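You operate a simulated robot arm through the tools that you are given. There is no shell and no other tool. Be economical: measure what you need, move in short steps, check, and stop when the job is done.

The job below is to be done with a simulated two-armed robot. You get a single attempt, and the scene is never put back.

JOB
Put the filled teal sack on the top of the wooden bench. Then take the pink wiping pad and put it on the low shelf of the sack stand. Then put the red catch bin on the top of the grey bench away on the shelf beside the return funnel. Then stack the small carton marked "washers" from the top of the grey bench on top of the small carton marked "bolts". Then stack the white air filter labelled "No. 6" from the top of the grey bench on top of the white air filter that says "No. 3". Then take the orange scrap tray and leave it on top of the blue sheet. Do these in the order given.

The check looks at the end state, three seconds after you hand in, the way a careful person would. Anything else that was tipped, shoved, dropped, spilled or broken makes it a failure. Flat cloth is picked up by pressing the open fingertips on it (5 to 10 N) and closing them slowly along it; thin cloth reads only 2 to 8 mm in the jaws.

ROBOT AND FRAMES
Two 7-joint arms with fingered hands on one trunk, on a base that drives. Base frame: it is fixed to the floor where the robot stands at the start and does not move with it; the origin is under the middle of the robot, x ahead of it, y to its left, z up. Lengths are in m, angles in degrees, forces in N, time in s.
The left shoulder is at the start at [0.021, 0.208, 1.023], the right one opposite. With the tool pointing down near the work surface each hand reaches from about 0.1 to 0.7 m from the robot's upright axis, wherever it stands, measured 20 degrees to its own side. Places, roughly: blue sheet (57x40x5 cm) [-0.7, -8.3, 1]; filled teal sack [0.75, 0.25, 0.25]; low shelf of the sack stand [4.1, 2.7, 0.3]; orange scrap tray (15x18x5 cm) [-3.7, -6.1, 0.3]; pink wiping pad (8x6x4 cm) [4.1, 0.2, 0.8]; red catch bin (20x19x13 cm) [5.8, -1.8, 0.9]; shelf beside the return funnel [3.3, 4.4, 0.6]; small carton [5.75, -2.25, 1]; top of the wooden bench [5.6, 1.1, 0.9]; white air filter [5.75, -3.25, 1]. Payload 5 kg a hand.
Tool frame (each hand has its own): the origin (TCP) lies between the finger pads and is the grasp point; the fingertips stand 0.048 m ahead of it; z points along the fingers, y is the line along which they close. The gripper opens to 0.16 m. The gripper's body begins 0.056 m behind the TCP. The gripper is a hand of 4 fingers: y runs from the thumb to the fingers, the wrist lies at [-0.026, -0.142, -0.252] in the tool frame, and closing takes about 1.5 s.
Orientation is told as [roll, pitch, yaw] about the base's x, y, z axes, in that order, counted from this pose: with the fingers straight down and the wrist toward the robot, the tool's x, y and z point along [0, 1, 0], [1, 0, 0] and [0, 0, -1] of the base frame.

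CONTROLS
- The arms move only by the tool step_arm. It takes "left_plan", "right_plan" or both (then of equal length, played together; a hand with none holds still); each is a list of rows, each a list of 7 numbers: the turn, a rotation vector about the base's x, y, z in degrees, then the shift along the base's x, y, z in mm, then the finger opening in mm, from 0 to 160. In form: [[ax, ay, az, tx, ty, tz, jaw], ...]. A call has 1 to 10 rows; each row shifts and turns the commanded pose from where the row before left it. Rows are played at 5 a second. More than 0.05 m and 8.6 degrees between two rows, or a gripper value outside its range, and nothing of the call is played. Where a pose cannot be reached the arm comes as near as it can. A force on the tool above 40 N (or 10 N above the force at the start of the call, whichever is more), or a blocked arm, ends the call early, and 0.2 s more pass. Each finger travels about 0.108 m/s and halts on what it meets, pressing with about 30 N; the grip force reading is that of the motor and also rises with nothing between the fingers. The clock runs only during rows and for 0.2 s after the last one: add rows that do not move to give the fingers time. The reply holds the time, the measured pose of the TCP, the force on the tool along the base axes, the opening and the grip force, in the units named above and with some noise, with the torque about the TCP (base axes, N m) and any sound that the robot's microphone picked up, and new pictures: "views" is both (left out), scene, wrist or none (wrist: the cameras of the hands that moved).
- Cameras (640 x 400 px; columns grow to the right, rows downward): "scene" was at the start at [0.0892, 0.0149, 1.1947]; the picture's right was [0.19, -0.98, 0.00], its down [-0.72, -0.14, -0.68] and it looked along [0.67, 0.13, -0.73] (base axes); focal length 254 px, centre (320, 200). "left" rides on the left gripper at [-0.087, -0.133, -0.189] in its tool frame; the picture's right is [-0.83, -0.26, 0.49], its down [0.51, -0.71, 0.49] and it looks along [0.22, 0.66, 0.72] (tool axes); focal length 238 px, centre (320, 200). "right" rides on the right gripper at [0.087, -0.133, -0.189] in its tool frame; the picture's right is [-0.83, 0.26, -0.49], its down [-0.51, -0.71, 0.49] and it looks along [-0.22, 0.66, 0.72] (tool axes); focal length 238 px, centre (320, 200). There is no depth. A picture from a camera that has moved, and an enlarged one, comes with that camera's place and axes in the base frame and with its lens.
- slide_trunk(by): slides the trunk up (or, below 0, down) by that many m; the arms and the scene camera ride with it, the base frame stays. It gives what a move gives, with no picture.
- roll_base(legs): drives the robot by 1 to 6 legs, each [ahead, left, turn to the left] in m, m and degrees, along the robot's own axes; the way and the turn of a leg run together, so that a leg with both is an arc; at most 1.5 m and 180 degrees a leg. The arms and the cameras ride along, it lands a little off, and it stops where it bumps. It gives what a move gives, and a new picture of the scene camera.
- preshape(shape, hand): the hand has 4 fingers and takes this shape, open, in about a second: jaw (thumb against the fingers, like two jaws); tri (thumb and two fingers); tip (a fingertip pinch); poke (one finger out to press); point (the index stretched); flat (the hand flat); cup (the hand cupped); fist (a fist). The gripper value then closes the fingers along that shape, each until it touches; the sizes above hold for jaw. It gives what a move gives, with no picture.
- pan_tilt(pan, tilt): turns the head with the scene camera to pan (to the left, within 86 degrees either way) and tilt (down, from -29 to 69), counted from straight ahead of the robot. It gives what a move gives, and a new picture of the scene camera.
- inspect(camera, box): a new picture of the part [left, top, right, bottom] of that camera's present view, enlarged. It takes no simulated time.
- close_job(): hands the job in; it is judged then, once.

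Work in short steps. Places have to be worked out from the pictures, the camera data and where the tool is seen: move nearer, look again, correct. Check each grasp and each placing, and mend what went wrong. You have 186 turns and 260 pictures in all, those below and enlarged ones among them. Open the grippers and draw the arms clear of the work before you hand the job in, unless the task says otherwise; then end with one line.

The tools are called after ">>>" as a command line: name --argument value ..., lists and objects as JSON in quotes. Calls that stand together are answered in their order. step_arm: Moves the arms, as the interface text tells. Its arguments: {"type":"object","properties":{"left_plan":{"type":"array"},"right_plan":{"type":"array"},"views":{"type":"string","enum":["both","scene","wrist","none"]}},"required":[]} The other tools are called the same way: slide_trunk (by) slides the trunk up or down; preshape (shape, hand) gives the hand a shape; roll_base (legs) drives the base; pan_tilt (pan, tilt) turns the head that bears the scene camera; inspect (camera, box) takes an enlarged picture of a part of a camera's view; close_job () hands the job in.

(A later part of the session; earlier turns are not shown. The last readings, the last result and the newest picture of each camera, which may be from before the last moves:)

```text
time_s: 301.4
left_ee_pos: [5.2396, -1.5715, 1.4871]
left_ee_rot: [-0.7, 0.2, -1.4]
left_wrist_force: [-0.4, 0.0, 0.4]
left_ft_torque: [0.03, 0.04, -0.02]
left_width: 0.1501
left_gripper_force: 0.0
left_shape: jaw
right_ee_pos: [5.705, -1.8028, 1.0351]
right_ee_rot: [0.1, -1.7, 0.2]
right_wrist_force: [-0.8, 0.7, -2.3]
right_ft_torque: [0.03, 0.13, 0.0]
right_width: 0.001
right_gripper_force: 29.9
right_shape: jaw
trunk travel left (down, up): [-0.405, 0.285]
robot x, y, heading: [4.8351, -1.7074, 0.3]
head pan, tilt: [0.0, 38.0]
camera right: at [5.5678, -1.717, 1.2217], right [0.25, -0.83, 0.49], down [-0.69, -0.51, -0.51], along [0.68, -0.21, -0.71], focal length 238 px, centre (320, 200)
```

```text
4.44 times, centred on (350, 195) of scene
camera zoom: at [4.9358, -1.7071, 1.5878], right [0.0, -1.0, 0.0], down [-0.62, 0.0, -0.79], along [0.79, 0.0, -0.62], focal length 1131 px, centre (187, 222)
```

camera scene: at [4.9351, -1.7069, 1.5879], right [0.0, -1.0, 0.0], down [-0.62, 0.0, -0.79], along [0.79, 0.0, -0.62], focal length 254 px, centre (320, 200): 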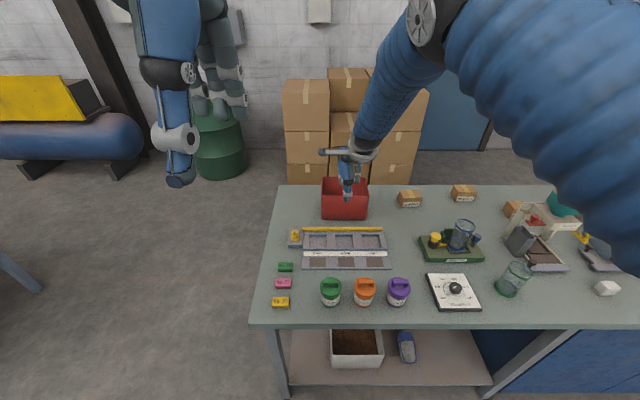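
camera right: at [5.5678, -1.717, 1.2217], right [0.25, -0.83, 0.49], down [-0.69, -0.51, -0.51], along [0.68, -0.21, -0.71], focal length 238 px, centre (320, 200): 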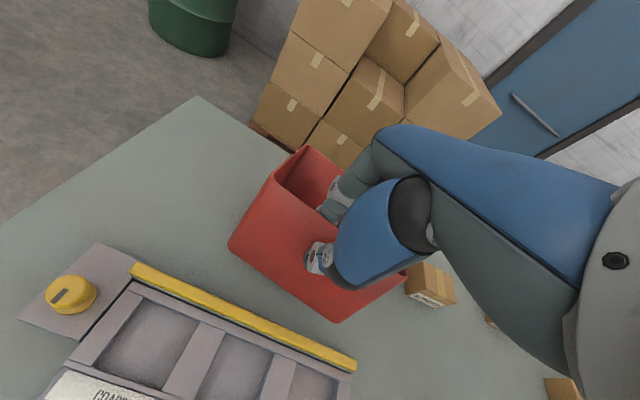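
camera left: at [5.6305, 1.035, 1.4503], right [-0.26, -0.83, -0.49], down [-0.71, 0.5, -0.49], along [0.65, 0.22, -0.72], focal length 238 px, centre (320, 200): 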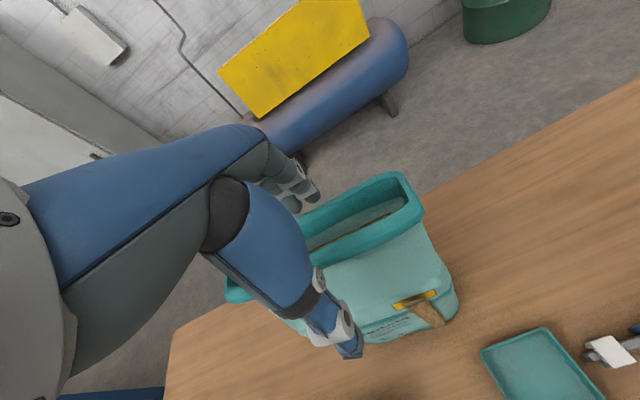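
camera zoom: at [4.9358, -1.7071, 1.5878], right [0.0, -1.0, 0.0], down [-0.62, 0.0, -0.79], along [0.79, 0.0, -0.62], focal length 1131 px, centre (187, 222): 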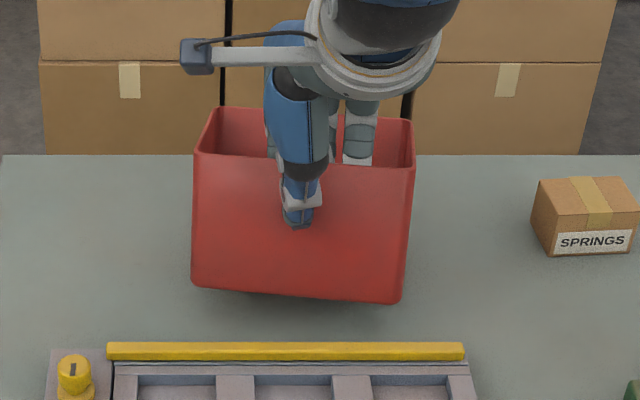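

The bin hangs with a slight tilt, about 0.25 kg and firmly held. I lift it higher and draw it in.

>>> step_arm --right_plan '[[0, 0, 0, 0, 0, 40, 0], [0, 0, 0, 0, 0, 45, 0], [0, 0, 0, 0, 0, 45, 0], [0, 0, 0, -40, 0, 15, 0], [0, 0, 0, -45, -5, 0, 0], [0, 0, 0, -45, -5, 0, 0], [0, 0, 0, -45, -5, 0, 0], [0, 0, 0, -30, 0, 0, 0], [0, 0, 0, 0, 0, 0, 0]]' --views "scene"

```text
time_s: 303.4
left_ee_pos: [5.2385, -1.571, 1.487]
left_ee_rot: [-0.8, 0.2, -1.6]
left_wrist_force: [0.4, 0.8, 0.7]
left_ft_torque: [-0.03, 0.05, -0.02]
left_width: 0.1502
left_gripper_force: 0.1
left_shape: jaw
right_ee_pos: [5.4993, -1.8152, 1.1835]
right_ee_rot: [0.0, -1.6, 0.1]
right_wrist_force: [0.4, -0.2, -1.4]
right_ft_torque: [0.01, 0.16, 0.07]
right_width: 0.0009
right_gripper_force: 30.0
right_shape: jaw
trunk travel left (down, up): [-0.405, 0.285]
robot x, y, heading: [4.8346, -1.7079, -0.1]
head pan, tilt: [0.0, 38.0]
camera scene: at [4.9358, -1.7069, 1.5878], right [0.0, -1.0, 0.0], down [-0.62, 0.0, -0.79], along [0.79, 0.0, -0.62], focal length 254 px, centre (320, 200)
```

scene: 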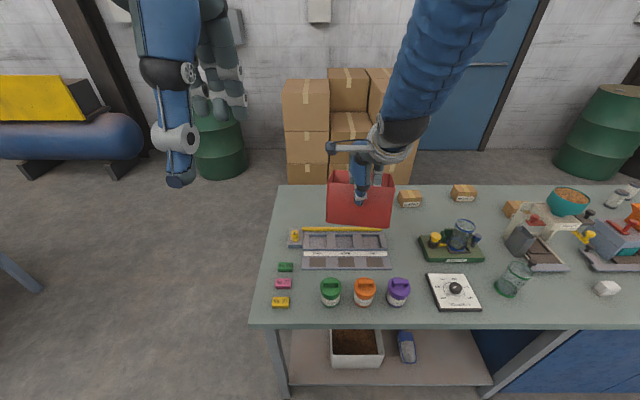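

I back off, turn to face +y, and drive up the aisle with the bin in front.

>>> roll_base --legs '[[-0.4, 0, 0], [0, 0, 90], [0, -0.36, 0], [1.5, 0, 0], [1.5, 0, 0]]'

```text
time_s: 325.7
left_ee_pos: [4.9215, 1.71, 1.4878]
left_ee_rot: [-0.7, 0.0, 83.1]
left_wrist_force: [-0.7, 0.4, 1.0]
left_ft_torque: [-0.02, -0.02, 0.01]
left_width: 0.1501
left_gripper_force: 0.0
left_shape: jaw
right_ee_pos: [5.1897, 1.9472, 1.1842]
right_ee_rot: [0.1, -1.6, 84.8]
right_wrist_force: [0.4, 1.3, -1.5]
right_ft_torque: [-0.18, 0.03, -0.01]
right_width: 0.0008
right_gripper_force: 29.8
right_shape: jaw
trunk travel left (down, up): [-0.405, 0.285]
robot x, y, heading: [5.0191, 1.2963, 84.6]
head pan, tilt: [0.0, 38.0]
camera scene: at [5.0279, 1.3944, 1.5879], right [1.0, -0.09, 0.0], down [-0.06, -0.61, -0.79], along [0.07, 0.78, -0.62], focal length 254 px, centre (320, 200)
```

scene: 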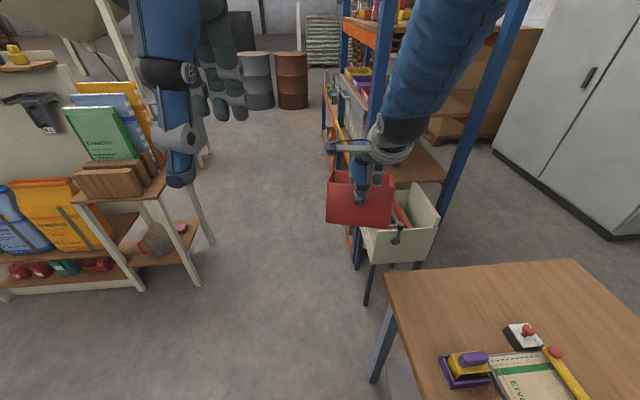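

I've drifted right. I correct heading and shift left to x about 4.72, then go on to y about 3.3.

>>> roll_base --legs '[[0, 0.3, 0], [0, 0, 6], [1.4, 0.0, 0]]'

```text
time_s: 334.8
left_ee_pos: [4.5303, 3.1095, 1.4884]
left_ee_rot: [-0.7, 0.2, 90.8]
left_wrist_force: [-0.3, 0.0, 0.9]
left_ft_torque: [0.02, 0.0, 0.03]
left_width: 0.1502
left_gripper_force: 0.1
left_shape: jaw
right_ee_pos: [4.765, 3.3816, 1.1844]
right_ee_rot: [0.1, -1.6, 92.5]
right_wrist_force: [0.1, -0.4, -2.0]
right_ft_torque: [-0.19, 0.03, 0.0]
right_width: 0.0007
right_gripper_force: 29.6
right_shape: jaw
trunk travel left (down, up): [-0.405, 0.285]
robot x, y, heading: [4.683, 2.7126, 92.6]
head pan, tilt: [0.0, 38.0]
camera scene: at [4.678, 2.8119, 1.5879], right [1.0, 0.04, 0.0], down [0.03, -0.62, -0.79], along [-0.03, 0.79, -0.62], focal length 254 px, centre (320, 200)
```

scene: 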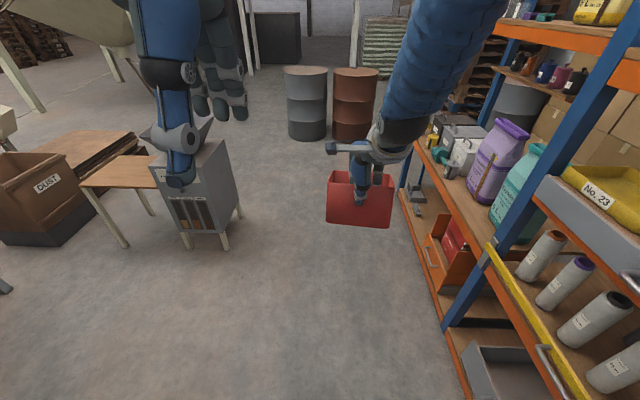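

The shelf (a wood-topped table at x about 3.0–3.5, y 4.15–4.6) stands left of the funnel machine. I pull the bin in, then go to about (3.35,3.4).

>>> step_arm --right_plan '[[0, 0, 0, 0, -40, 10, 0], [0, 0, 0, 0, -40, 10, 0], [0, 0, 0, 0, -40, 10, 0], [0, 0, 0, 0, -40, 10, 0], [0, 0, 0, 0, 0, 0, 0]]' --views "none"

>>> roll_base --legs '[[0.65, 0, -2.6], [0, 1.3, 0]]'

```text
time_s: 336.0
left_ee_pos: [4.5306, 3.1125, 1.4867]
left_ee_rot: [-0.7, 0.2, 90.7]
left_wrist_force: [-0.2, 0.9, -0.6]
left_ft_torque: [-0.12, 0.0, -0.03]
left_width: 0.1501
left_gripper_force: 0.1
left_shape: jaw
right_ee_pos: [4.7626, 3.223, 1.2227]
right_ee_rot: [0.1, -1.5, 92.6]
right_wrist_force: [0.2, 2.0, -1.9]
right_ft_torque: [-0.25, 0.04, 0.02]
right_width: 0.0006
right_gripper_force: 30.1
right_shape: jaw
trunk travel left (down, up): [-0.405, 0.285]
robot x, y, heading: [4.6809, 2.7139, 92.3]
head pan, tilt: [0.0, 38.0]
```

```text
time_s: 345.7
left_ee_pos: [3.2333, 3.7597, 1.4881]
left_ee_rot: [-0.6, 0.2, 89.5]
left_wrist_force: [-0.1, 0.3, -0.1]
left_ft_torque: [-0.01, -0.03, -0.02]
left_width: 0.1501
left_gripper_force: 0.0
left_shape: jaw
right_ee_pos: [3.4668, 3.8653, 1.2236]
right_ee_rot: [0.1, -1.5, 91.4]
right_wrist_force: [-0.5, -0.4, -2.3]
right_ft_torque: [-0.17, 0.0, -0.04]
right_width: 0.0006
right_gripper_force: 30.1
right_shape: jaw
trunk travel left (down, up): [-0.405, 0.285]
robot x, y, heading: [3.3772, 3.3629, 91.2]
head pan, tilt: [0.0, 38.0]
camera scene: at [3.3746, 3.4567, 1.5879], right [1.0, 0.02, 0.0], down [0.01, -0.62, -0.79], along [-0.02, 0.79, -0.62], focal length 254 px, centre (320, 200)
```

scene: 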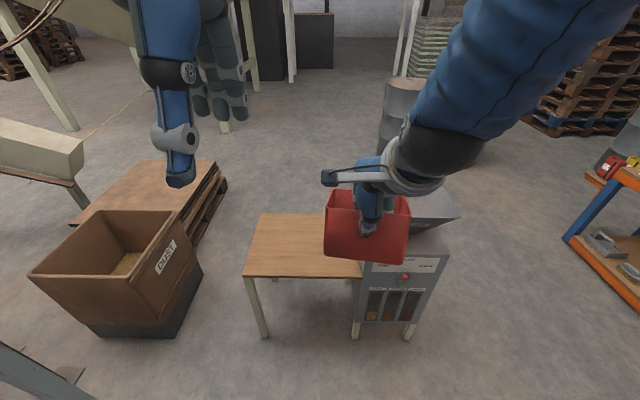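

The table top is x 3.0–3.5, y 4.15–4.58. I shift left and ahead with the base, then reach the bin forward over its centre.

>>> roll_base --legs '[[0, 0.24, -1.2], [0.1, 0, 0]]'

>>> step_arm --right_plan '[[0, 0, 0, 0, 45, 0, 0], [0, 0, 0, 0, 45, 0, 0], [0, 0, 0, 0, 45, 0, 0], [0, 0, 0, 0, 45, 0, 0], [0, 0, 0, 0, 45, 0, 0], [0, 0, 0, 0, 45, 0, 0], [0, 0, 0, 0, 0, 0, 0]]' --views "scene"

```text
time_s: 348.2
left_ee_pos: [3.0092, 3.8613, 1.487]
left_ee_rot: [-0.8, 0.2, 88.3]
left_wrist_force: [-0.3, 0.2, -0.7]
left_ft_torque: [-0.07, -0.02, -0.05]
left_width: 0.1501
left_gripper_force: 0.0
left_shape: jaw
right_ee_pos: [3.2459, 3.9637, 1.2229]
right_ee_rot: [0.1, -1.6, 90.1]
right_wrist_force: [0.6, 0.1, -2.2]
right_ft_torque: [-0.21, 0.04, 0.02]
right_width: 0.0009
right_gripper_force: 30.0
right_shape: jaw
trunk travel left (down, up): [-0.405, 0.285]
robot x, y, heading: [3.1454, 3.4615, 89.7]
head pan, tilt: [0.0, 38.0]
camera scene: at [3.1443, 3.5577, 1.5878], right [1.0, 0.0, 0.0], down [0.0, -0.62, -0.79], along [0.0, 0.79, -0.62], focal length 254 px, centre (320, 200)
```

scene: 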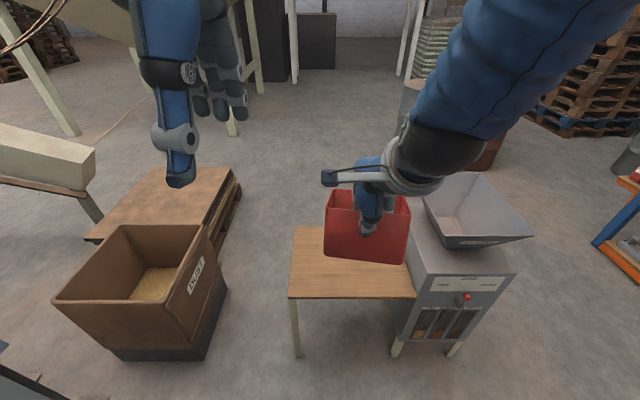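

```text
time_s: 349.8
left_ee_pos: [3.0087, 3.8602, 1.4891]
left_ee_rot: [-0.8, 0.1, 88.4]
left_wrist_force: [0.4, -1.0, 0.0]
left_ft_torque: [0.07, 0.02, 0.05]
left_width: 0.1503
left_gripper_force: 0.0
left_shape: jaw
right_ee_pos: [3.2452, 4.2284, 1.2237]
right_ee_rot: [0.0, -1.7, 90.1]
right_wrist_force: [0.1, -0.4, -1.3]
right_ft_torque: [-0.15, 0.01, -0.04]
right_width: 0.0007
right_gripper_force: 29.4
right_shape: jaw
trunk travel left (down, up): [-0.405, 0.285]
robot x, y, heading: [3.1449, 3.462, 90.1]
head pan, tilt: [0.0, 38.0]
camera scene: at [3.1446, 3.5554, 1.588], right [1.0, 0.0, 0.0], down [0.0, -0.62, -0.79], along [0.0, 0.79, -0.62], focal length 254 px, centre (320, 200)
```

scene: 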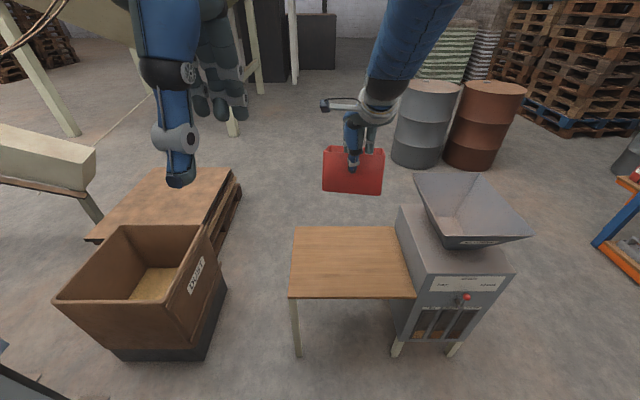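

The bin is over the table. I lower the trunk 0.35 m, then lower with the arm.

>>> slide_trunk --by -0.35

>>> step_arm --right_plan '[[0, 0, 0, 0, 30, -20, 0], [0, 0, 0, 0, 10, -30, 0], [0, 0, 0, 0, 0, -25, 0], [0, 0, 0, 0, 0, 0, 0]]'

```text
time_s: 353.3
left_ee_pos: [3.0087, 3.8609, 1.1368]
left_ee_rot: [-0.8, 0.0, 88.3]
left_wrist_force: [-0.6, -0.1, 0.0]
left_ft_torque: [0.03, 0.02, -0.05]
left_width: 0.1502
left_gripper_force: 0.1
left_shape: jaw
right_ee_pos: [3.2439, 4.2286, 0.8731]
right_ee_rot: [0.0, -1.5, 90.1]
right_wrist_force: [1.0, 0.3, -3.0]
right_ft_torque: [-0.14, 0.01, 0.05]
right_width: 0.0005
right_gripper_force: 30.1
right_shape: jaw
trunk travel left (down, up): [-0.055, 0.635]
robot x, y, heading: [3.1426, 3.4611, 89.7]
head pan, tilt: [0.0, 38.0]
```

```text
time_s: 354.3
left_ee_pos: [3.0095, 3.8607, 1.1379]
left_ee_rot: [-0.6, 0.1, 88.4]
left_wrist_force: [-0.9, -1.0, 0.7]
left_ft_torque: [0.04, -0.02, -0.01]
left_width: 0.1501
left_gripper_force: 0.1
left_shape: jaw
right_ee_pos: [3.2456, 4.2711, 0.7986]
right_ee_rot: [0.2, -1.5, 90.1]
right_wrist_force: [-0.6, 0.2, -1.9]
right_ft_torque: [-0.1, 0.05, 0.05]
right_width: 0.0005
right_gripper_force: 30.1
right_shape: jaw
trunk travel left (down, up): [-0.055, 0.635]
robot x, y, heading: [3.1455, 3.4599, 90.0]
head pan, tilt: [0.0, 38.0]
camera scene: at [3.1446, 3.5563, 1.238], right [1.0, 0.0, 0.0], down [0.0, -0.62, -0.79], along [0.0, 0.79, -0.62], focal length 254 px, centre (320, 200)
camera right: at [3.1608, 4.1315, 0.9843], right [0.83, 0.25, 0.49], down [0.51, -0.69, -0.51], along [0.21, 0.68, -0.7], focal length 238 px, centre (320, 200)
```

scene: 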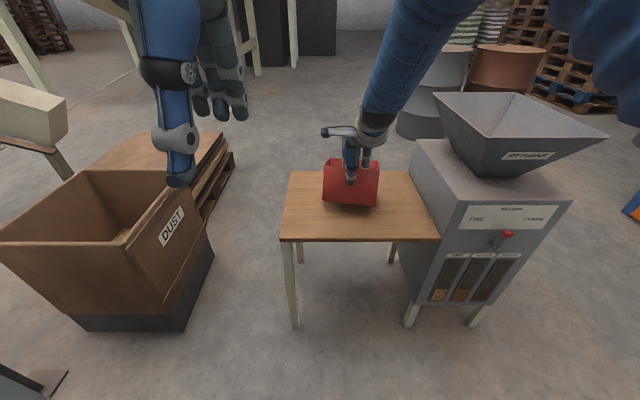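
right: 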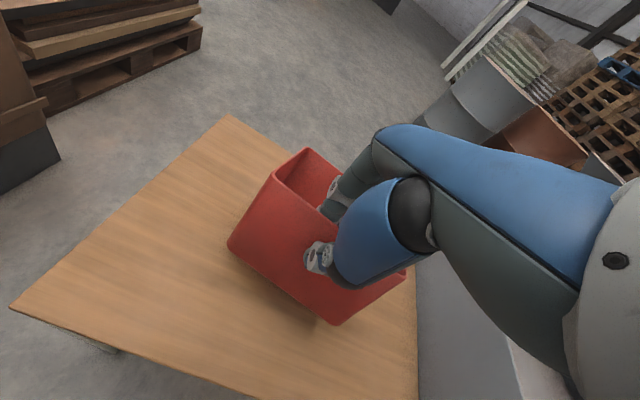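

Clear below. I keep lowering in small steps until the bin touches.

>>> step_arm --right_plan '[[0, 0, 0, 0, 0, -20, 0], [0, 0, 0, 0, 0, -15, 0], [0, 0, 0, 0, 0, -12, 0], [0, 0, 0, 0, 0, 0, 0]]' --views "none"

>>> step_arm --right_plan '[[0, 0, 0, 0, 0, -10, 0], [0, 0, 0, 0, 0, -10, 0], [0, 0, 0, 0, 0, 0, 0]]'

```text
time_s: 355.3
left_ee_pos: [3.0098, 3.8613, 1.1368]
left_ee_rot: [-0.8, 0.1, 88.3]
left_wrist_force: [0.6, -0.3, 0.4]
left_ft_torque: [0.02, 0.01, -0.01]
left_width: 0.1501
left_gripper_force: 0.0
left_shape: jaw
right_ee_pos: [3.2449, 4.2705, 0.7496]
right_ee_rot: [0.1, -1.6, 90.3]
right_wrist_force: [-0.2, -0.6, -0.2]
right_ft_torque: [0.05, 0.09, -0.03]
right_width: 0.001
right_gripper_force: 30.1
right_shape: jaw
trunk travel left (down, up): [-0.055, 0.635]
robot x, y, heading: [3.1412, 3.4582, 90.1]
head pan, tilt: [0.0, 38.0]
```

```text
time_s: 355.9
left_ee_pos: [3.0107, 3.861, 1.1378]
left_ee_rot: [-0.6, 0.1, 88.3]
left_wrist_force: [0.9, 1.4, -0.9]
left_ft_torque: [-0.15, -0.01, 0.0]
left_width: 0.1503
left_gripper_force: 0.0
left_shape: jaw
right_ee_pos: [3.244, 4.2756, 0.7434]
right_ee_rot: [0.3, -2.7, 90.1]
right_wrist_force: [-1.6, -6.3, 21.5]
right_ft_torque: [-0.24, 0.07, 0.03]
right_width: 0.0021
right_gripper_force: 30.0
right_shape: jaw
trunk travel left (down, up): [-0.055, 0.635]
robot x, y, heading: [3.1428, 3.4626, 90.1]
head pan, tilt: [0.0, 38.0]
stopped in row 2 (right hand): the force on the tool passed its limit at 50 N (the readings are from after the stop); the commanded pose is now the measured one
camera scene: at [3.1445, 3.556, 1.238], right [1.0, 0.0, 0.0], down [0.0, -0.62, -0.79], along [0.0, 0.79, -0.62], focal length 254 px, centre (320, 200)
camera right: at [3.1591, 4.1334, 0.9276], right [0.84, 0.24, 0.49], down [0.5, -0.69, -0.53], along [0.21, 0.69, -0.69], focal length 238 px, centre (320, 200)
```

scene: 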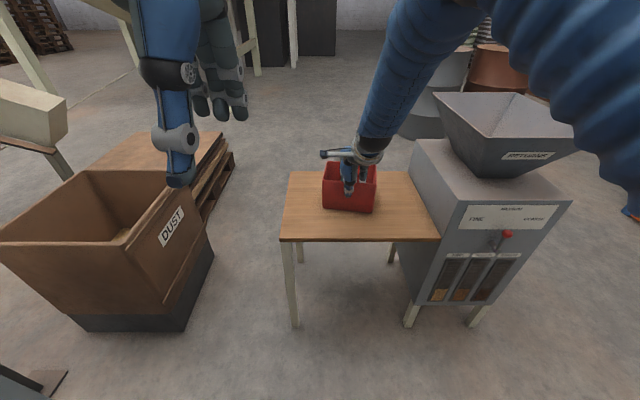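
right: 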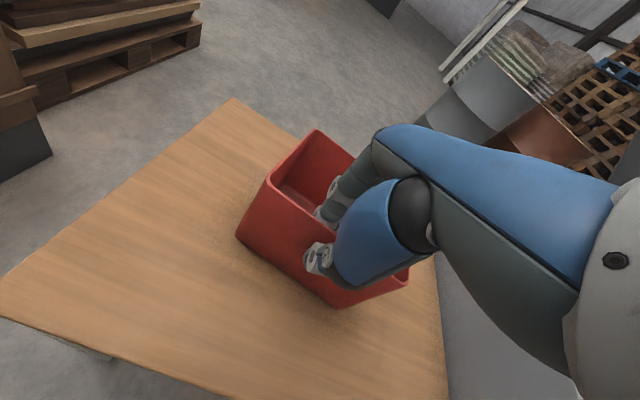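

The bin is down on the table. I ease up slightly and open the fingers.

>>> step_arm --right_plan '[[0, 0, 0, 0, 0, 3, 0], [0, 0, 0, 0, 0, 0, 20], [0, 0, 0, 0, 0, 0, 45], [0, 0, 0, 0, 0, 0, 70], [0, 0, 0, 0, 0, 0, 70], [0, 0, 0, 0, 0, 0, 70]]'

```text
time_s: 357.3
left_ee_pos: [3.0087, 3.8608, 1.1377]
left_ee_rot: [-0.7, 0.1, 88.4]
left_wrist_force: [0.0, -0.1, -0.6]
left_ft_torque: [0.01, 0.0, 0.01]
left_width: 0.1496
left_gripper_force: 0.1
left_shape: jaw
right_ee_pos: [3.2446, 4.2732, 0.7426]
right_ee_rot: [0.1, -2.2, 90.1]
right_wrist_force: [-0.4, -0.2, 0.6]
right_ft_torque: [-0.08, 0.01, -0.02]
right_width: 0.0696
right_gripper_force: 0.0
right_shape: jaw
trunk travel left (down, up): [-0.055, 0.635]
robot x, y, heading: [3.1427, 3.458, 89.6]
head pan, tilt: [0.0, 38.0]
camera scene: at [3.1446, 3.5565, 1.2379], right [1.0, 0.0, 0.0], down [0.0, -0.62, -0.79], along [0.0, 0.79, -0.62], focal length 254 px, centre (320, 200)
camera right: at [3.1597, 4.1322, 0.9276], right [0.84, 0.24, 0.49], down [0.51, -0.69, -0.52], along [0.21, 0.68, -0.7], focal length 238 px, centre (320, 200)
```

scene: 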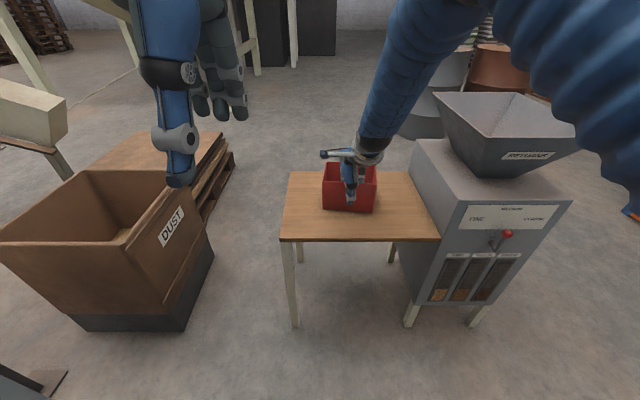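
right: 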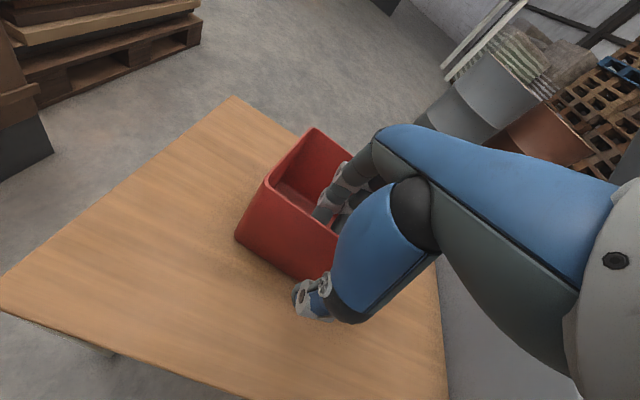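

The bin stands on the shelf. I lift the hand straight out and draw back.

>>> step_arm --right_plan '[[0, 0, 0, 0, 0, 30, 70], [0, 0, 0, 0, 0, 40, 70], [0, 0, 0, 0, 0, 45, 70], [0, 0, 0, 0, 0, 45, 70], [0, 0, 0, 0, 0, 45, 70], [0, 0, 0, 0, -45, 0, 70], [0, 0, 0, 0, -45, 0, 70], [0, 0, 0, 0, -45, 0, 70], [0, 0, 0, 0, -45, 0, 70], [0, 0, 0, 0, -45, 0, 70]]' --views "scene"

```text
time_s: 359.5
left_ee_pos: [3.0104, 3.8614, 1.138]
left_ee_rot: [-0.7, 0.1, 88.3]
left_wrist_force: [1.3, 0.3, 0.4]
left_ft_torque: [-0.03, 0.09, 0.03]
left_width: 0.1502
left_gripper_force: 0.0
left_shape: jaw
right_ee_pos: [3.2435, 4.0519, 0.9491]
right_ee_rot: [0.4, -1.9, 90.0]
right_wrist_force: [2.4, 0.0, -0.4]
right_ft_torque: [-0.04, 0.05, 0.03]
right_width: 0.0698
right_gripper_force: 0.2
right_shape: jaw
right hand out of reach, approached as far as the arm can: row 10
trunk travel left (down, up): [-0.055, 0.635]
robot x, y, heading: [3.1488, 3.4585, 90.1]
head pan, tilt: [0.0, 38.0]
camera scene: at [3.1453, 3.5562, 1.2379], right [1.0, 0.0, 0.0], down [0.0, -0.62, -0.79], along [0.0, 0.79, -0.62], focal length 254 px, centre (320, 200)
```

scene: 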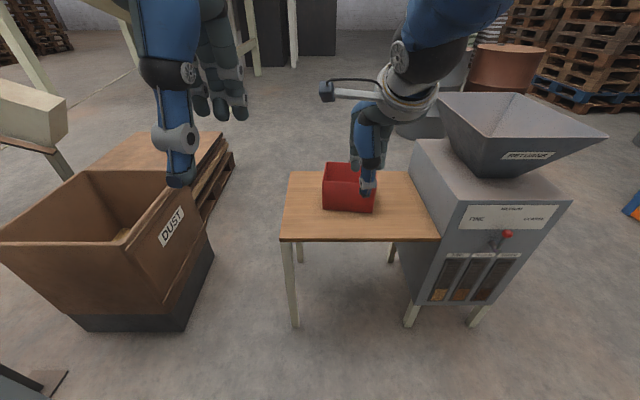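

Bin placed. I raise the trunk and drive back: right to the aisle, then backwards south.

>>> slide_trunk --by 0.36

>>> roll_base --legs '[[-0.1, 0, 0], [0, -1.45, 0], [-1.3, 0, 0]]'

```text
time_s: 363.0
left_ee_pos: [3.0097, 3.8608, 1.4976]
left_ee_rot: [-0.7, 0.1, 88.4]
left_wrist_force: [0.2, -0.3, 0.2]
left_ft_torque: [-0.02, -0.01, 0.01]
left_width: 0.1503
left_gripper_force: 0.1
left_shape: jaw
right_ee_pos: [3.2433, 4.0529, 1.3075]
right_ee_rot: [0.0, -1.7, 90.1]
right_wrist_force: [0.3, 0.4, 0.2]
right_ft_torque: [-0.01, 0.0, 0.02]
right_width: 0.0698
right_gripper_force: 0.0
right_shape: jaw
trunk travel left (down, up): [-0.415, 0.275]
robot x, y, heading: [3.1458, 3.4612, 90.0]
head pan, tilt: [0.0, 38.0]
```

```text
time_s: 376.9
left_ee_pos: [4.4622, 2.4925, 1.4974]
left_ee_rot: [-0.7, 0.2, 88.2]
left_wrist_force: [-0.3, 0.5, -0.6]
left_ft_torque: [0.01, 0.03, 0.0]
left_width: 0.1498
left_gripper_force: 0.1
left_shape: jaw
right_ee_pos: [4.6964, 2.6826, 1.3086]
right_ee_rot: [0.2, -1.8, 89.9]
right_wrist_force: [0.3, 0.2, 0.7]
right_ft_torque: [0.05, -0.04, -0.03]
right_width: 0.0698
right_gripper_force: 0.0
right_shape: jaw
trunk travel left (down, up): [-0.415, 0.275]
robot x, y, heading: [4.5939, 2.0853, 89.5]
head pan, tilt: [0.0, 38.0]
camera scene: at [4.5955, 2.1865, 1.5979], right [1.0, 0.0, 0.0], down [0.0, -0.62, -0.79], along [0.0, 0.79, -0.62], focal length 254 px, centre (320, 200)
```

scene: 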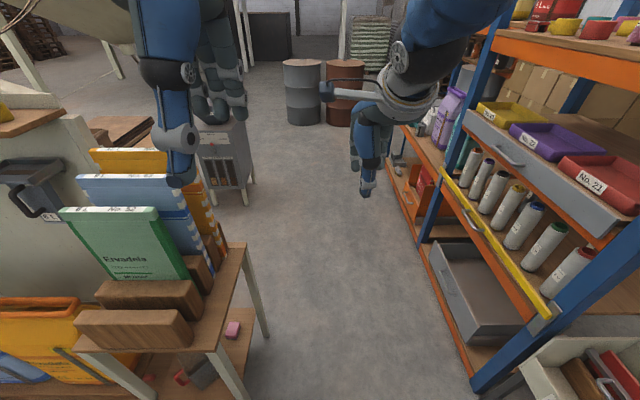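

All fine. I shift right to x about 4.75 and continue backwards south, then turn to the bench at y about -2.2.

>>> roll_base --legs '[[0, -0.16, 0], [-1.5, 0, 0], [-1.5, 0, 0], [-1.3, 0, 0]]'

```text
time_s: 398.3
left_ee_pos: [4.701, -1.7691, 1.4965]
left_ee_rot: [-0.7, 0.1, 91.1]
left_wrist_force: [0.0, -0.7, -0.2]
left_ft_torque: [-0.01, -0.01, 0.01]
left_width: 0.1502
left_gripper_force: 0.1
left_shape: jaw
right_ee_pos: [4.9258, -1.5666, 1.3087]
right_ee_rot: [0.2, -1.8, 92.8]
right_wrist_force: [-0.5, -0.3, -0.2]
right_ft_torque: [0.02, 0.0, -0.03]
right_width: 0.0701
right_gripper_force: 0.0
right_shape: jaw
trunk travel left (down, up): [-0.415, 0.275]
robot x, y, heading: [4.8528, -2.1611, 92.7]
head pan, tilt: [0.0, 38.0]
camera scene: at [4.851, -2.0669, 1.5979], right [1.0, 0.05, 0.0], down [0.03, -0.62, -0.79], along [-0.04, 0.79, -0.62], focal length 254 px, centre (320, 200)
```

scene: 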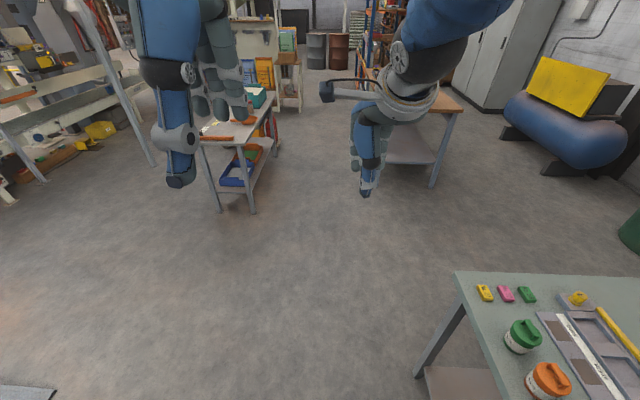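

I turn right to face the grey bench.

>>> roll_base --legs '[[-0.1, 0.05, 0], [0, 0, -92.7]]'

>>> inspect --camera "scene" --box '[220, 130, 640, 330]'

```text
time_s: 403.5
left_ee_pos: [5.2142, -2.1356, 1.496]
left_ee_rot: [-0.7, 0.0, -2.4]
left_wrist_force: [-0.6, -0.2, -0.2]
left_ft_torque: [0.03, -0.01, -0.03]
left_width: 0.15
left_gripper_force: 0.0
left_shape: jaw
right_ee_pos: [5.4021, -2.3722, 1.3084]
right_ee_rot: [0.2, -1.9, -0.9]
right_wrist_force: [0.4, 0.4, 0.7]
right_ft_torque: [0.02, -0.02, 0.05]
right_width: 0.0704
right_gripper_force: 0.0
right_shape: jaw
trunk travel left (down, up): [-0.415, 0.275]
robot x, y, heading: [4.8101, -2.263, -1.0]
head pan, tilt: [0.0, 38.0]
camera scene: at [4.9082, -2.266, 1.5979], right [-0.02, -1.0, 0.0], down [-0.62, 0.01, -0.79], along [0.79, -0.01, -0.62], focal length 254 px, centre (320, 200)
```

scene: 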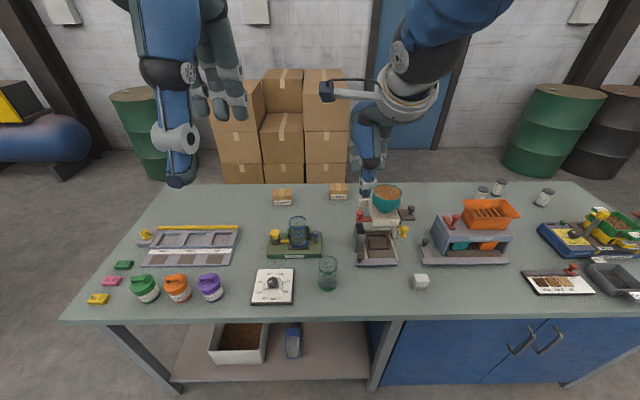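

```text
1.52 times, centred on (430, 230) of scene
camera zoom: at [4.9082, -2.266, 1.5979], right [-0.02, -1.0, 0.0], down [-0.62, 0.01, -0.79], along [0.79, -0.01, -0.62], focal length 388 px, centre (152, 154)
```

zoom: 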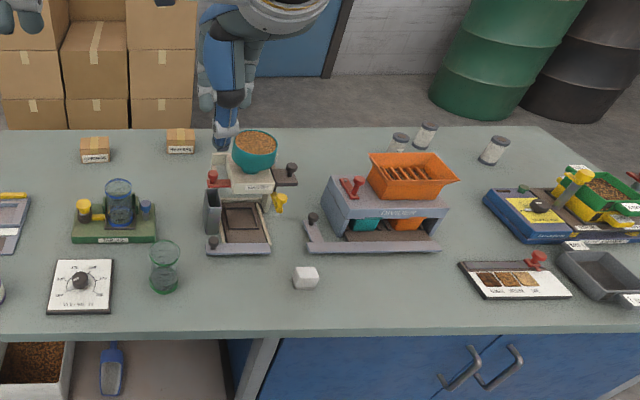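

I move the right hand aside and enlarge the small cartons.

>>> step_arm --right_plan '[[0, 0, 0, -30, -35, 0, 120], [0, 0, 0, -30, -35, 0, 120], [0, 0, 0, -30, -35, 0, 120], [0, 0, 0, -10, -45, 0, 120], [0, 0, 0, 0, -45, 0, 120], [0, 0, 0, 0, 0, 0, 120]]' --views "none"

>>> inspect --camera "scene" --box '[260, 160, 420, 260]'

>>> inspect --camera "scene" --box '[380, 160, 640, 320]'

```text
time_s: 404.9
left_ee_pos: [5.2129, -2.1371, 1.4973]
left_ee_rot: [-0.7, 0.1, -2.5]
left_wrist_force: [0.4, -0.4, -0.3]
left_ft_torque: [0.07, 0.02, 0.01]
left_width: 0.15
left_gripper_force: 0.0
left_shape: jaw
right_ee_pos: [5.303, -2.5597, 1.3062]
right_ee_rot: [0.2, -1.9, -0.8]
right_wrist_force: [-0.2, 0.1, -0.9]
right_ft_torque: [0.04, 0.02, 0.05]
right_width: 0.1197
right_gripper_force: 0.1
right_shape: jaw
right hand out of reach, approached as far as the arm can: row 1
trunk travel left (down, up): [-0.415, 0.275]
robot x, y, heading: [4.8118, -2.2638, -0.8]
head pan, tilt: [0.0, 38.0]
```

```text
4.00 times, centred on (340, 210) of scene
camera zoom: at [4.9082, -2.2677, 1.5979], right [-0.02, -1.0, 0.0], down [-0.62, 0.01, -0.79], along [0.79, -0.01, -0.62], focal length 1018 px, centre (240, 160)
```

zoom: 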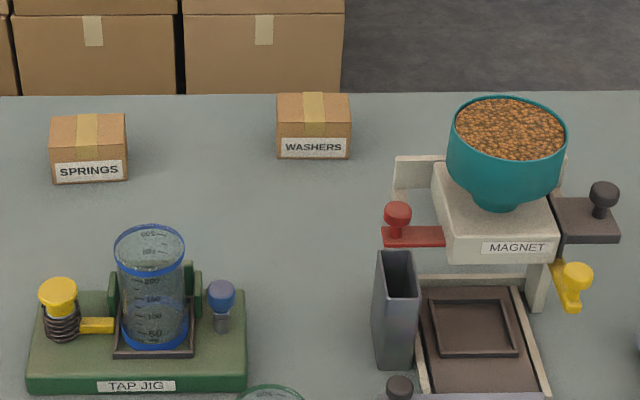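

```text
2.46 times, centred on (510, 240) of scene
camera zoom: at [4.9082, -2.2677, 1.5979], right [-0.02, -1.0, 0.0], down [-0.62, 0.01, -0.79], along [0.79, -0.01, -0.62], focal length 626 px, centre (-148, 102)
```

zoom: 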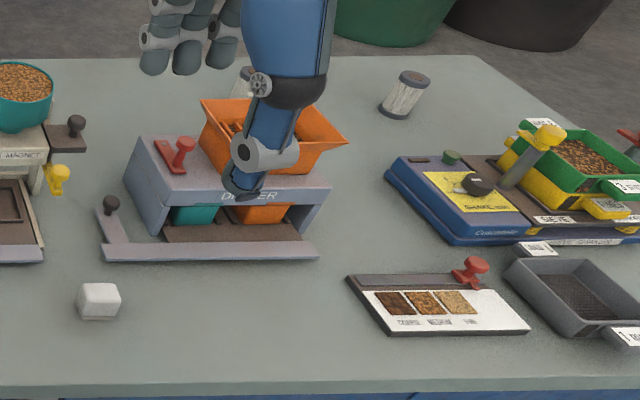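

WASHERS is the right of the two back cartons (about [5.84,-2.36]); SPRINGS is the other. The third carton hides behind the magnet machine, so I move left to see it.

>>> roll_base --legs '[[0, 0.5, 1]]'

>>> inspect --camera "scene" --box '[380, 150, 560, 260]'

```text
time_s: 407.9
left_ee_pos: [5.217, -1.6244, 1.4966]
left_ee_rot: [-0.6, 0.1, -1.7]
left_wrist_force: [0.0, 0.0, -0.6]
left_ft_torque: [-0.02, 0.01, -0.01]
left_width: 0.1498
left_gripper_force: 0.0
left_shape: jaw
right_ee_pos: [5.3119, -2.0459, 1.3069]
right_ee_rot: [0.3, -1.7, -0.2]
right_wrist_force: [-1.5, 0.0, 0.2]
right_ft_torque: [0.02, 0.01, -0.02]
right_width: 0.12
right_gripper_force: 0.0
right_shape: jaw
trunk travel left (down, up): [-0.415, 0.275]
robot x, y, heading: [4.8094, -1.7578, 0.2]
head pan, tilt: [0.0, 38.0]
camera scene: at [4.9126, -1.7588, 1.5979], right [0.0, -1.0, 0.0], down [-0.62, 0.0, -0.79], along [0.79, 0.0, -0.62], focal length 254 px, centre (320, 200)
```

scene: 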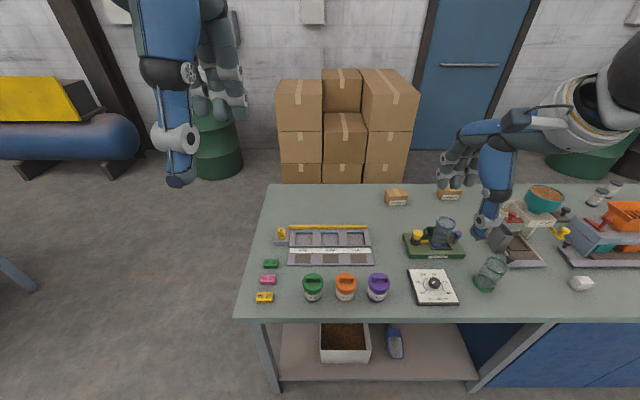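

```text
3.56 times, centred on (470, 205) of scene
camera zoom: at [4.9126, -1.7588, 1.5979], right [0.0, -1.0, 0.0], down [-0.62, 0.0, -0.79], along [0.79, 0.0, -0.62], focal length 905 px, centre (-213, 182)
```

zoom: 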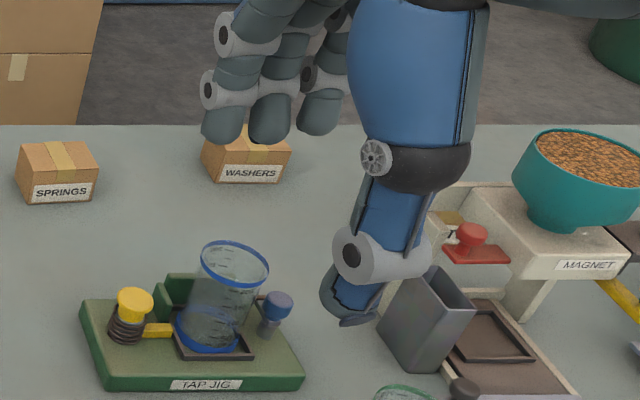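

The right hand blocks the view; I shift it left and look again.

>>> step_arm --right_plan '[[0, 0, 0, 0, 45, 0, 120], [0, 0, 0, 0, 45, 0, 120], [0, 0, 0, 0, 45, 0, 120], [0, 0, 0, 0, 45, 0, 120], [0, 0, 0, 0, 20, 0, 120], [0, 0, 0, 0, 0, 0, 120]]' --views "wrist"

>>> inspect --camera "scene" --box '[420, 150, 560, 250]'

```text
time_s: 409.3
left_ee_pos: [5.2169, -1.6242, 1.4967]
left_ee_rot: [-0.8, 0.1, -1.7]
left_wrist_force: [0.9, 0.2, 0.3]
left_ft_torque: [0.03, -0.01, 0.01]
left_width: 0.1502
left_gripper_force: 0.0
left_shape: jaw
right_ee_pos: [5.3118, -1.8452, 1.3058]
right_ee_rot: [0.3, -1.7, -0.2]
right_wrist_force: [0.8, -0.3, -0.5]
right_ft_torque: [0.07, 0.02, 0.01]
right_width: 0.1199
right_gripper_force: 0.0
right_shape: jaw
trunk travel left (down, up): [-0.415, 0.275]
robot x, y, heading: [4.8192, -1.7559, -0.2]
head pan, tilt: [0.0, 38.0]
camera right: at [5.1746, -1.7594, 1.4913], right [0.24, -0.84, 0.49], down [-0.69, -0.5, -0.51], along [0.68, -0.22, -0.7], focal length 238 px, centre (320, 200)
```

right: 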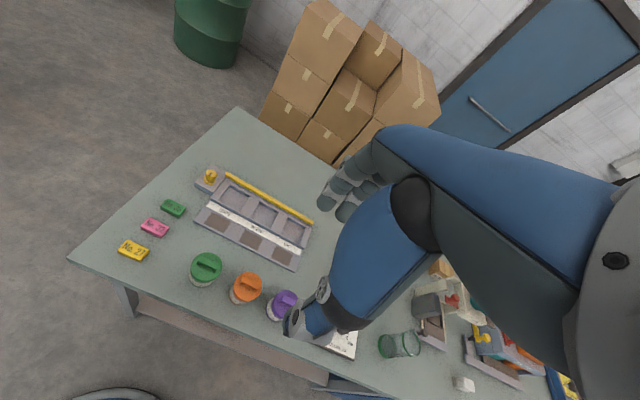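

```text
4.00 times, centred on (490, 200) of scene
camera zoom: at [4.9131, -1.7595, 1.5978], right [0.0, -1.0, 0.0], down [-0.62, 0.0, -0.79], along [0.79, 0.0, -0.62], focal length 1018 px, centre (-360, 200)
```

zoom: 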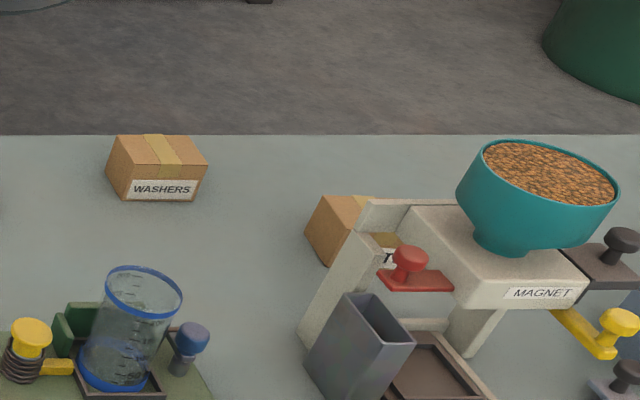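

The third carton is partly behind the machine frame. I enlarge its label.

>>> inspect --camera "scene" --box '[492, 190, 532, 220]'

>>> pan_tilt --pan -40 --tilt 28

```text
13.33 times, centred on (512, 205) of scene
camera zoom: at [4.9131, -1.7595, 1.5978], right [0.0, -1.0, 0.0], down [-0.62, 0.0, -0.79], along [0.79, 0.0, -0.62], focal length 3393 px, centre (-2240, 133)
```

zoom: 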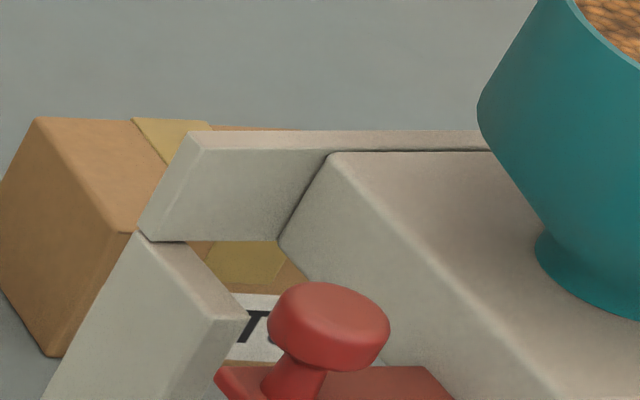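

```text
time_s: 410.3
left_ee_pos: [5.2161, -1.6236, 1.497]
left_ee_rot: [-0.8, 0.1, -1.6]
left_wrist_force: [0.2, -0.6, 0.4]
left_ft_torque: [0.0, 0.03, 0.01]
left_width: 0.1501
left_gripper_force: 0.1
left_shape: jaw
right_ee_pos: [5.3116, -1.8441, 1.3047]
right_ee_rot: [0.2, -1.6, -0.1]
right_wrist_force: [-0.5, -0.2, 0.5]
right_ft_torque: [0.02, 0.0, 0.0]
right_width: 0.1199
right_gripper_force: 0.1
right_shape: jaw
trunk travel left (down, up): [-0.415, 0.275]
robot x, y, heading: [4.8145, -1.7547, -0.0]
head pan, tilt: [-40.0, 28.0]
camera scene: at [4.8962, -1.8173, 1.6134], right [-0.64, -0.77, 0.0], down [-0.36, 0.3, -0.88], along [0.68, -0.57, -0.47], focal length 254 px, centre (320, 200)
```

scene: 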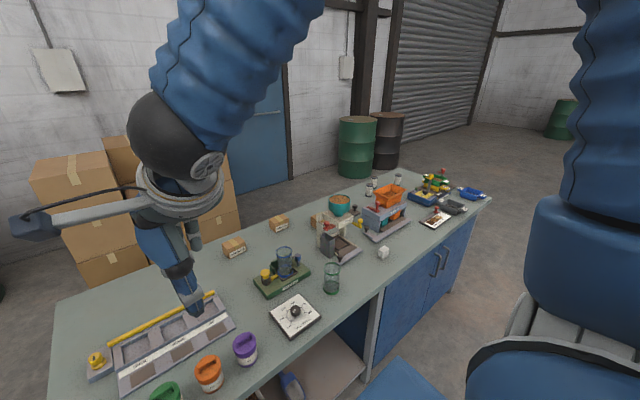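

The visible letter looks like a T (BOLTS or NUTS). I move right and use the right wrist camera from above to read it and see the space.

>>> roll_base --legs '[[0, -0.5, 0]]'

>>> step_arm --right_plan '[[0, 0, 0, 20, -40, 0, 120], [0, 0, 0, 20, -40, 0, 120], [0, 0, 0, 20, -40, 0, 120], [0, 0, 0, 20, -40, 0, 120], [0, 0, 0, 20, -40, 0, 120], [0, 0, 0, 20, -30, 0, 120], [0, 0, 0, 0, 0, 0, 120]]' --views "wrist"

>>> inspect --camera "right" --box '[150, 100, 350, 260]'

```text
time_s: 413.3
left_ee_pos: [5.217, -2.1293, 1.4973]
left_ee_rot: [-0.6, 0.2, -0.9]
left_wrist_force: [-0.8, 0.4, 0.3]
left_ft_torque: [-0.02, -0.01, -0.02]
left_width: 0.15
left_gripper_force: 0.1
left_shape: jaw
right_ee_pos: [5.3157, -2.3484, 1.3061]
right_ee_rot: [0.2, -1.7, 0.8]
right_wrist_force: [0.2, 0.3, -0.2]
right_ft_torque: [-0.01, -0.01, -0.02]
right_width: 0.1196
right_gripper_force: 0.1
right_shape: jaw
trunk travel left (down, up): [-0.415, 0.275]
robot x, y, heading: [4.821, -2.2676, 0.6]
head pan, tilt: [-40.0, 28.0]
camera scene: at [4.8992, -2.3274, 1.6134], right [-0.63, -0.77, 0.0], down [-0.36, 0.3, -0.88], along [0.68, -0.56, -0.47], focal length 254 px, centre (320, 200)
```

scene: 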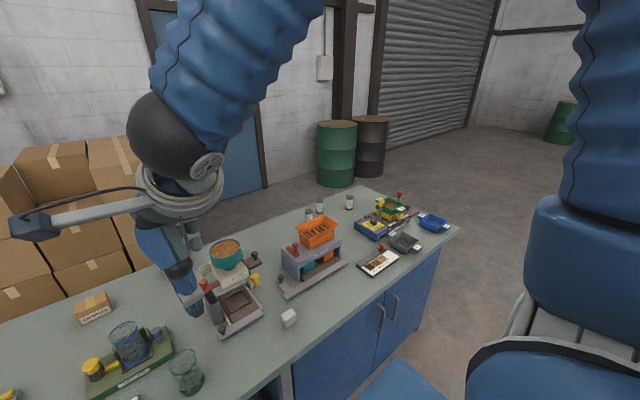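

```text
time_s: 414.9
left_ee_pos: [5.2168, -2.1283, 1.4979]
left_ee_rot: [-0.9, 0.1, -0.9]
left_wrist_force: [-1.1, 0.1, 0.0]
left_ft_torque: [-0.13, -0.03, 0.03]
left_width: 0.15
left_gripper_force: 0.1
left_shape: jaw
right_ee_pos: [5.4348, -2.5761, 1.3049]
right_ee_rot: [0.1, -1.7, 0.8]
right_wrist_force: [-0.4, 0.8, 0.3]
right_ft_torque: [-0.13, -0.04, 0.0]
right_width: 0.1198
right_gripper_force: 0.1
right_shape: jaw
trunk travel left (down, up): [-0.415, 0.275]
robot x, y, heading: [4.8174, -2.2667, 0.7]
head pan, tilt: [-40.0, 28.0]
camera right: at [5.2954, -2.4917, 1.4908], right [0.25, -0.83, 0.49], down [-0.69, -0.51, -0.51], along [0.68, -0.21, -0.7], focal length 238 px, centre (320, 200)
```

right: 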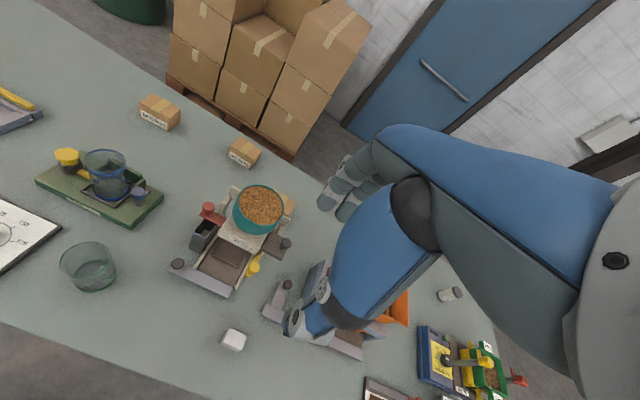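

```text
2.50 times, centred on (250, 180) of right
camera zoom: at [5.2954, -2.4917, 1.4908], right [0.25, -0.83, 0.49], down [-0.69, -0.51, -0.51], along [0.68, -0.21, -0.7], focal length 596 px, centre (495, 250)
```

zoom: 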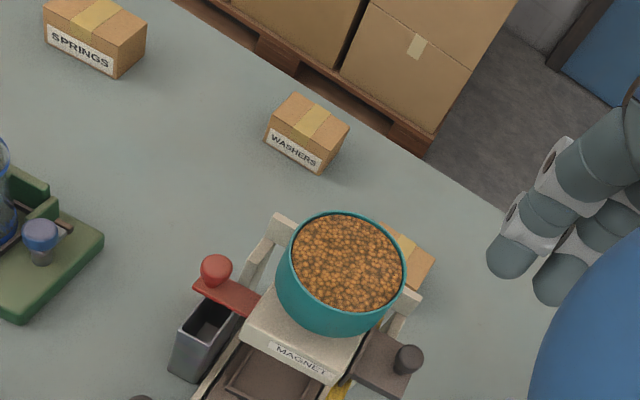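

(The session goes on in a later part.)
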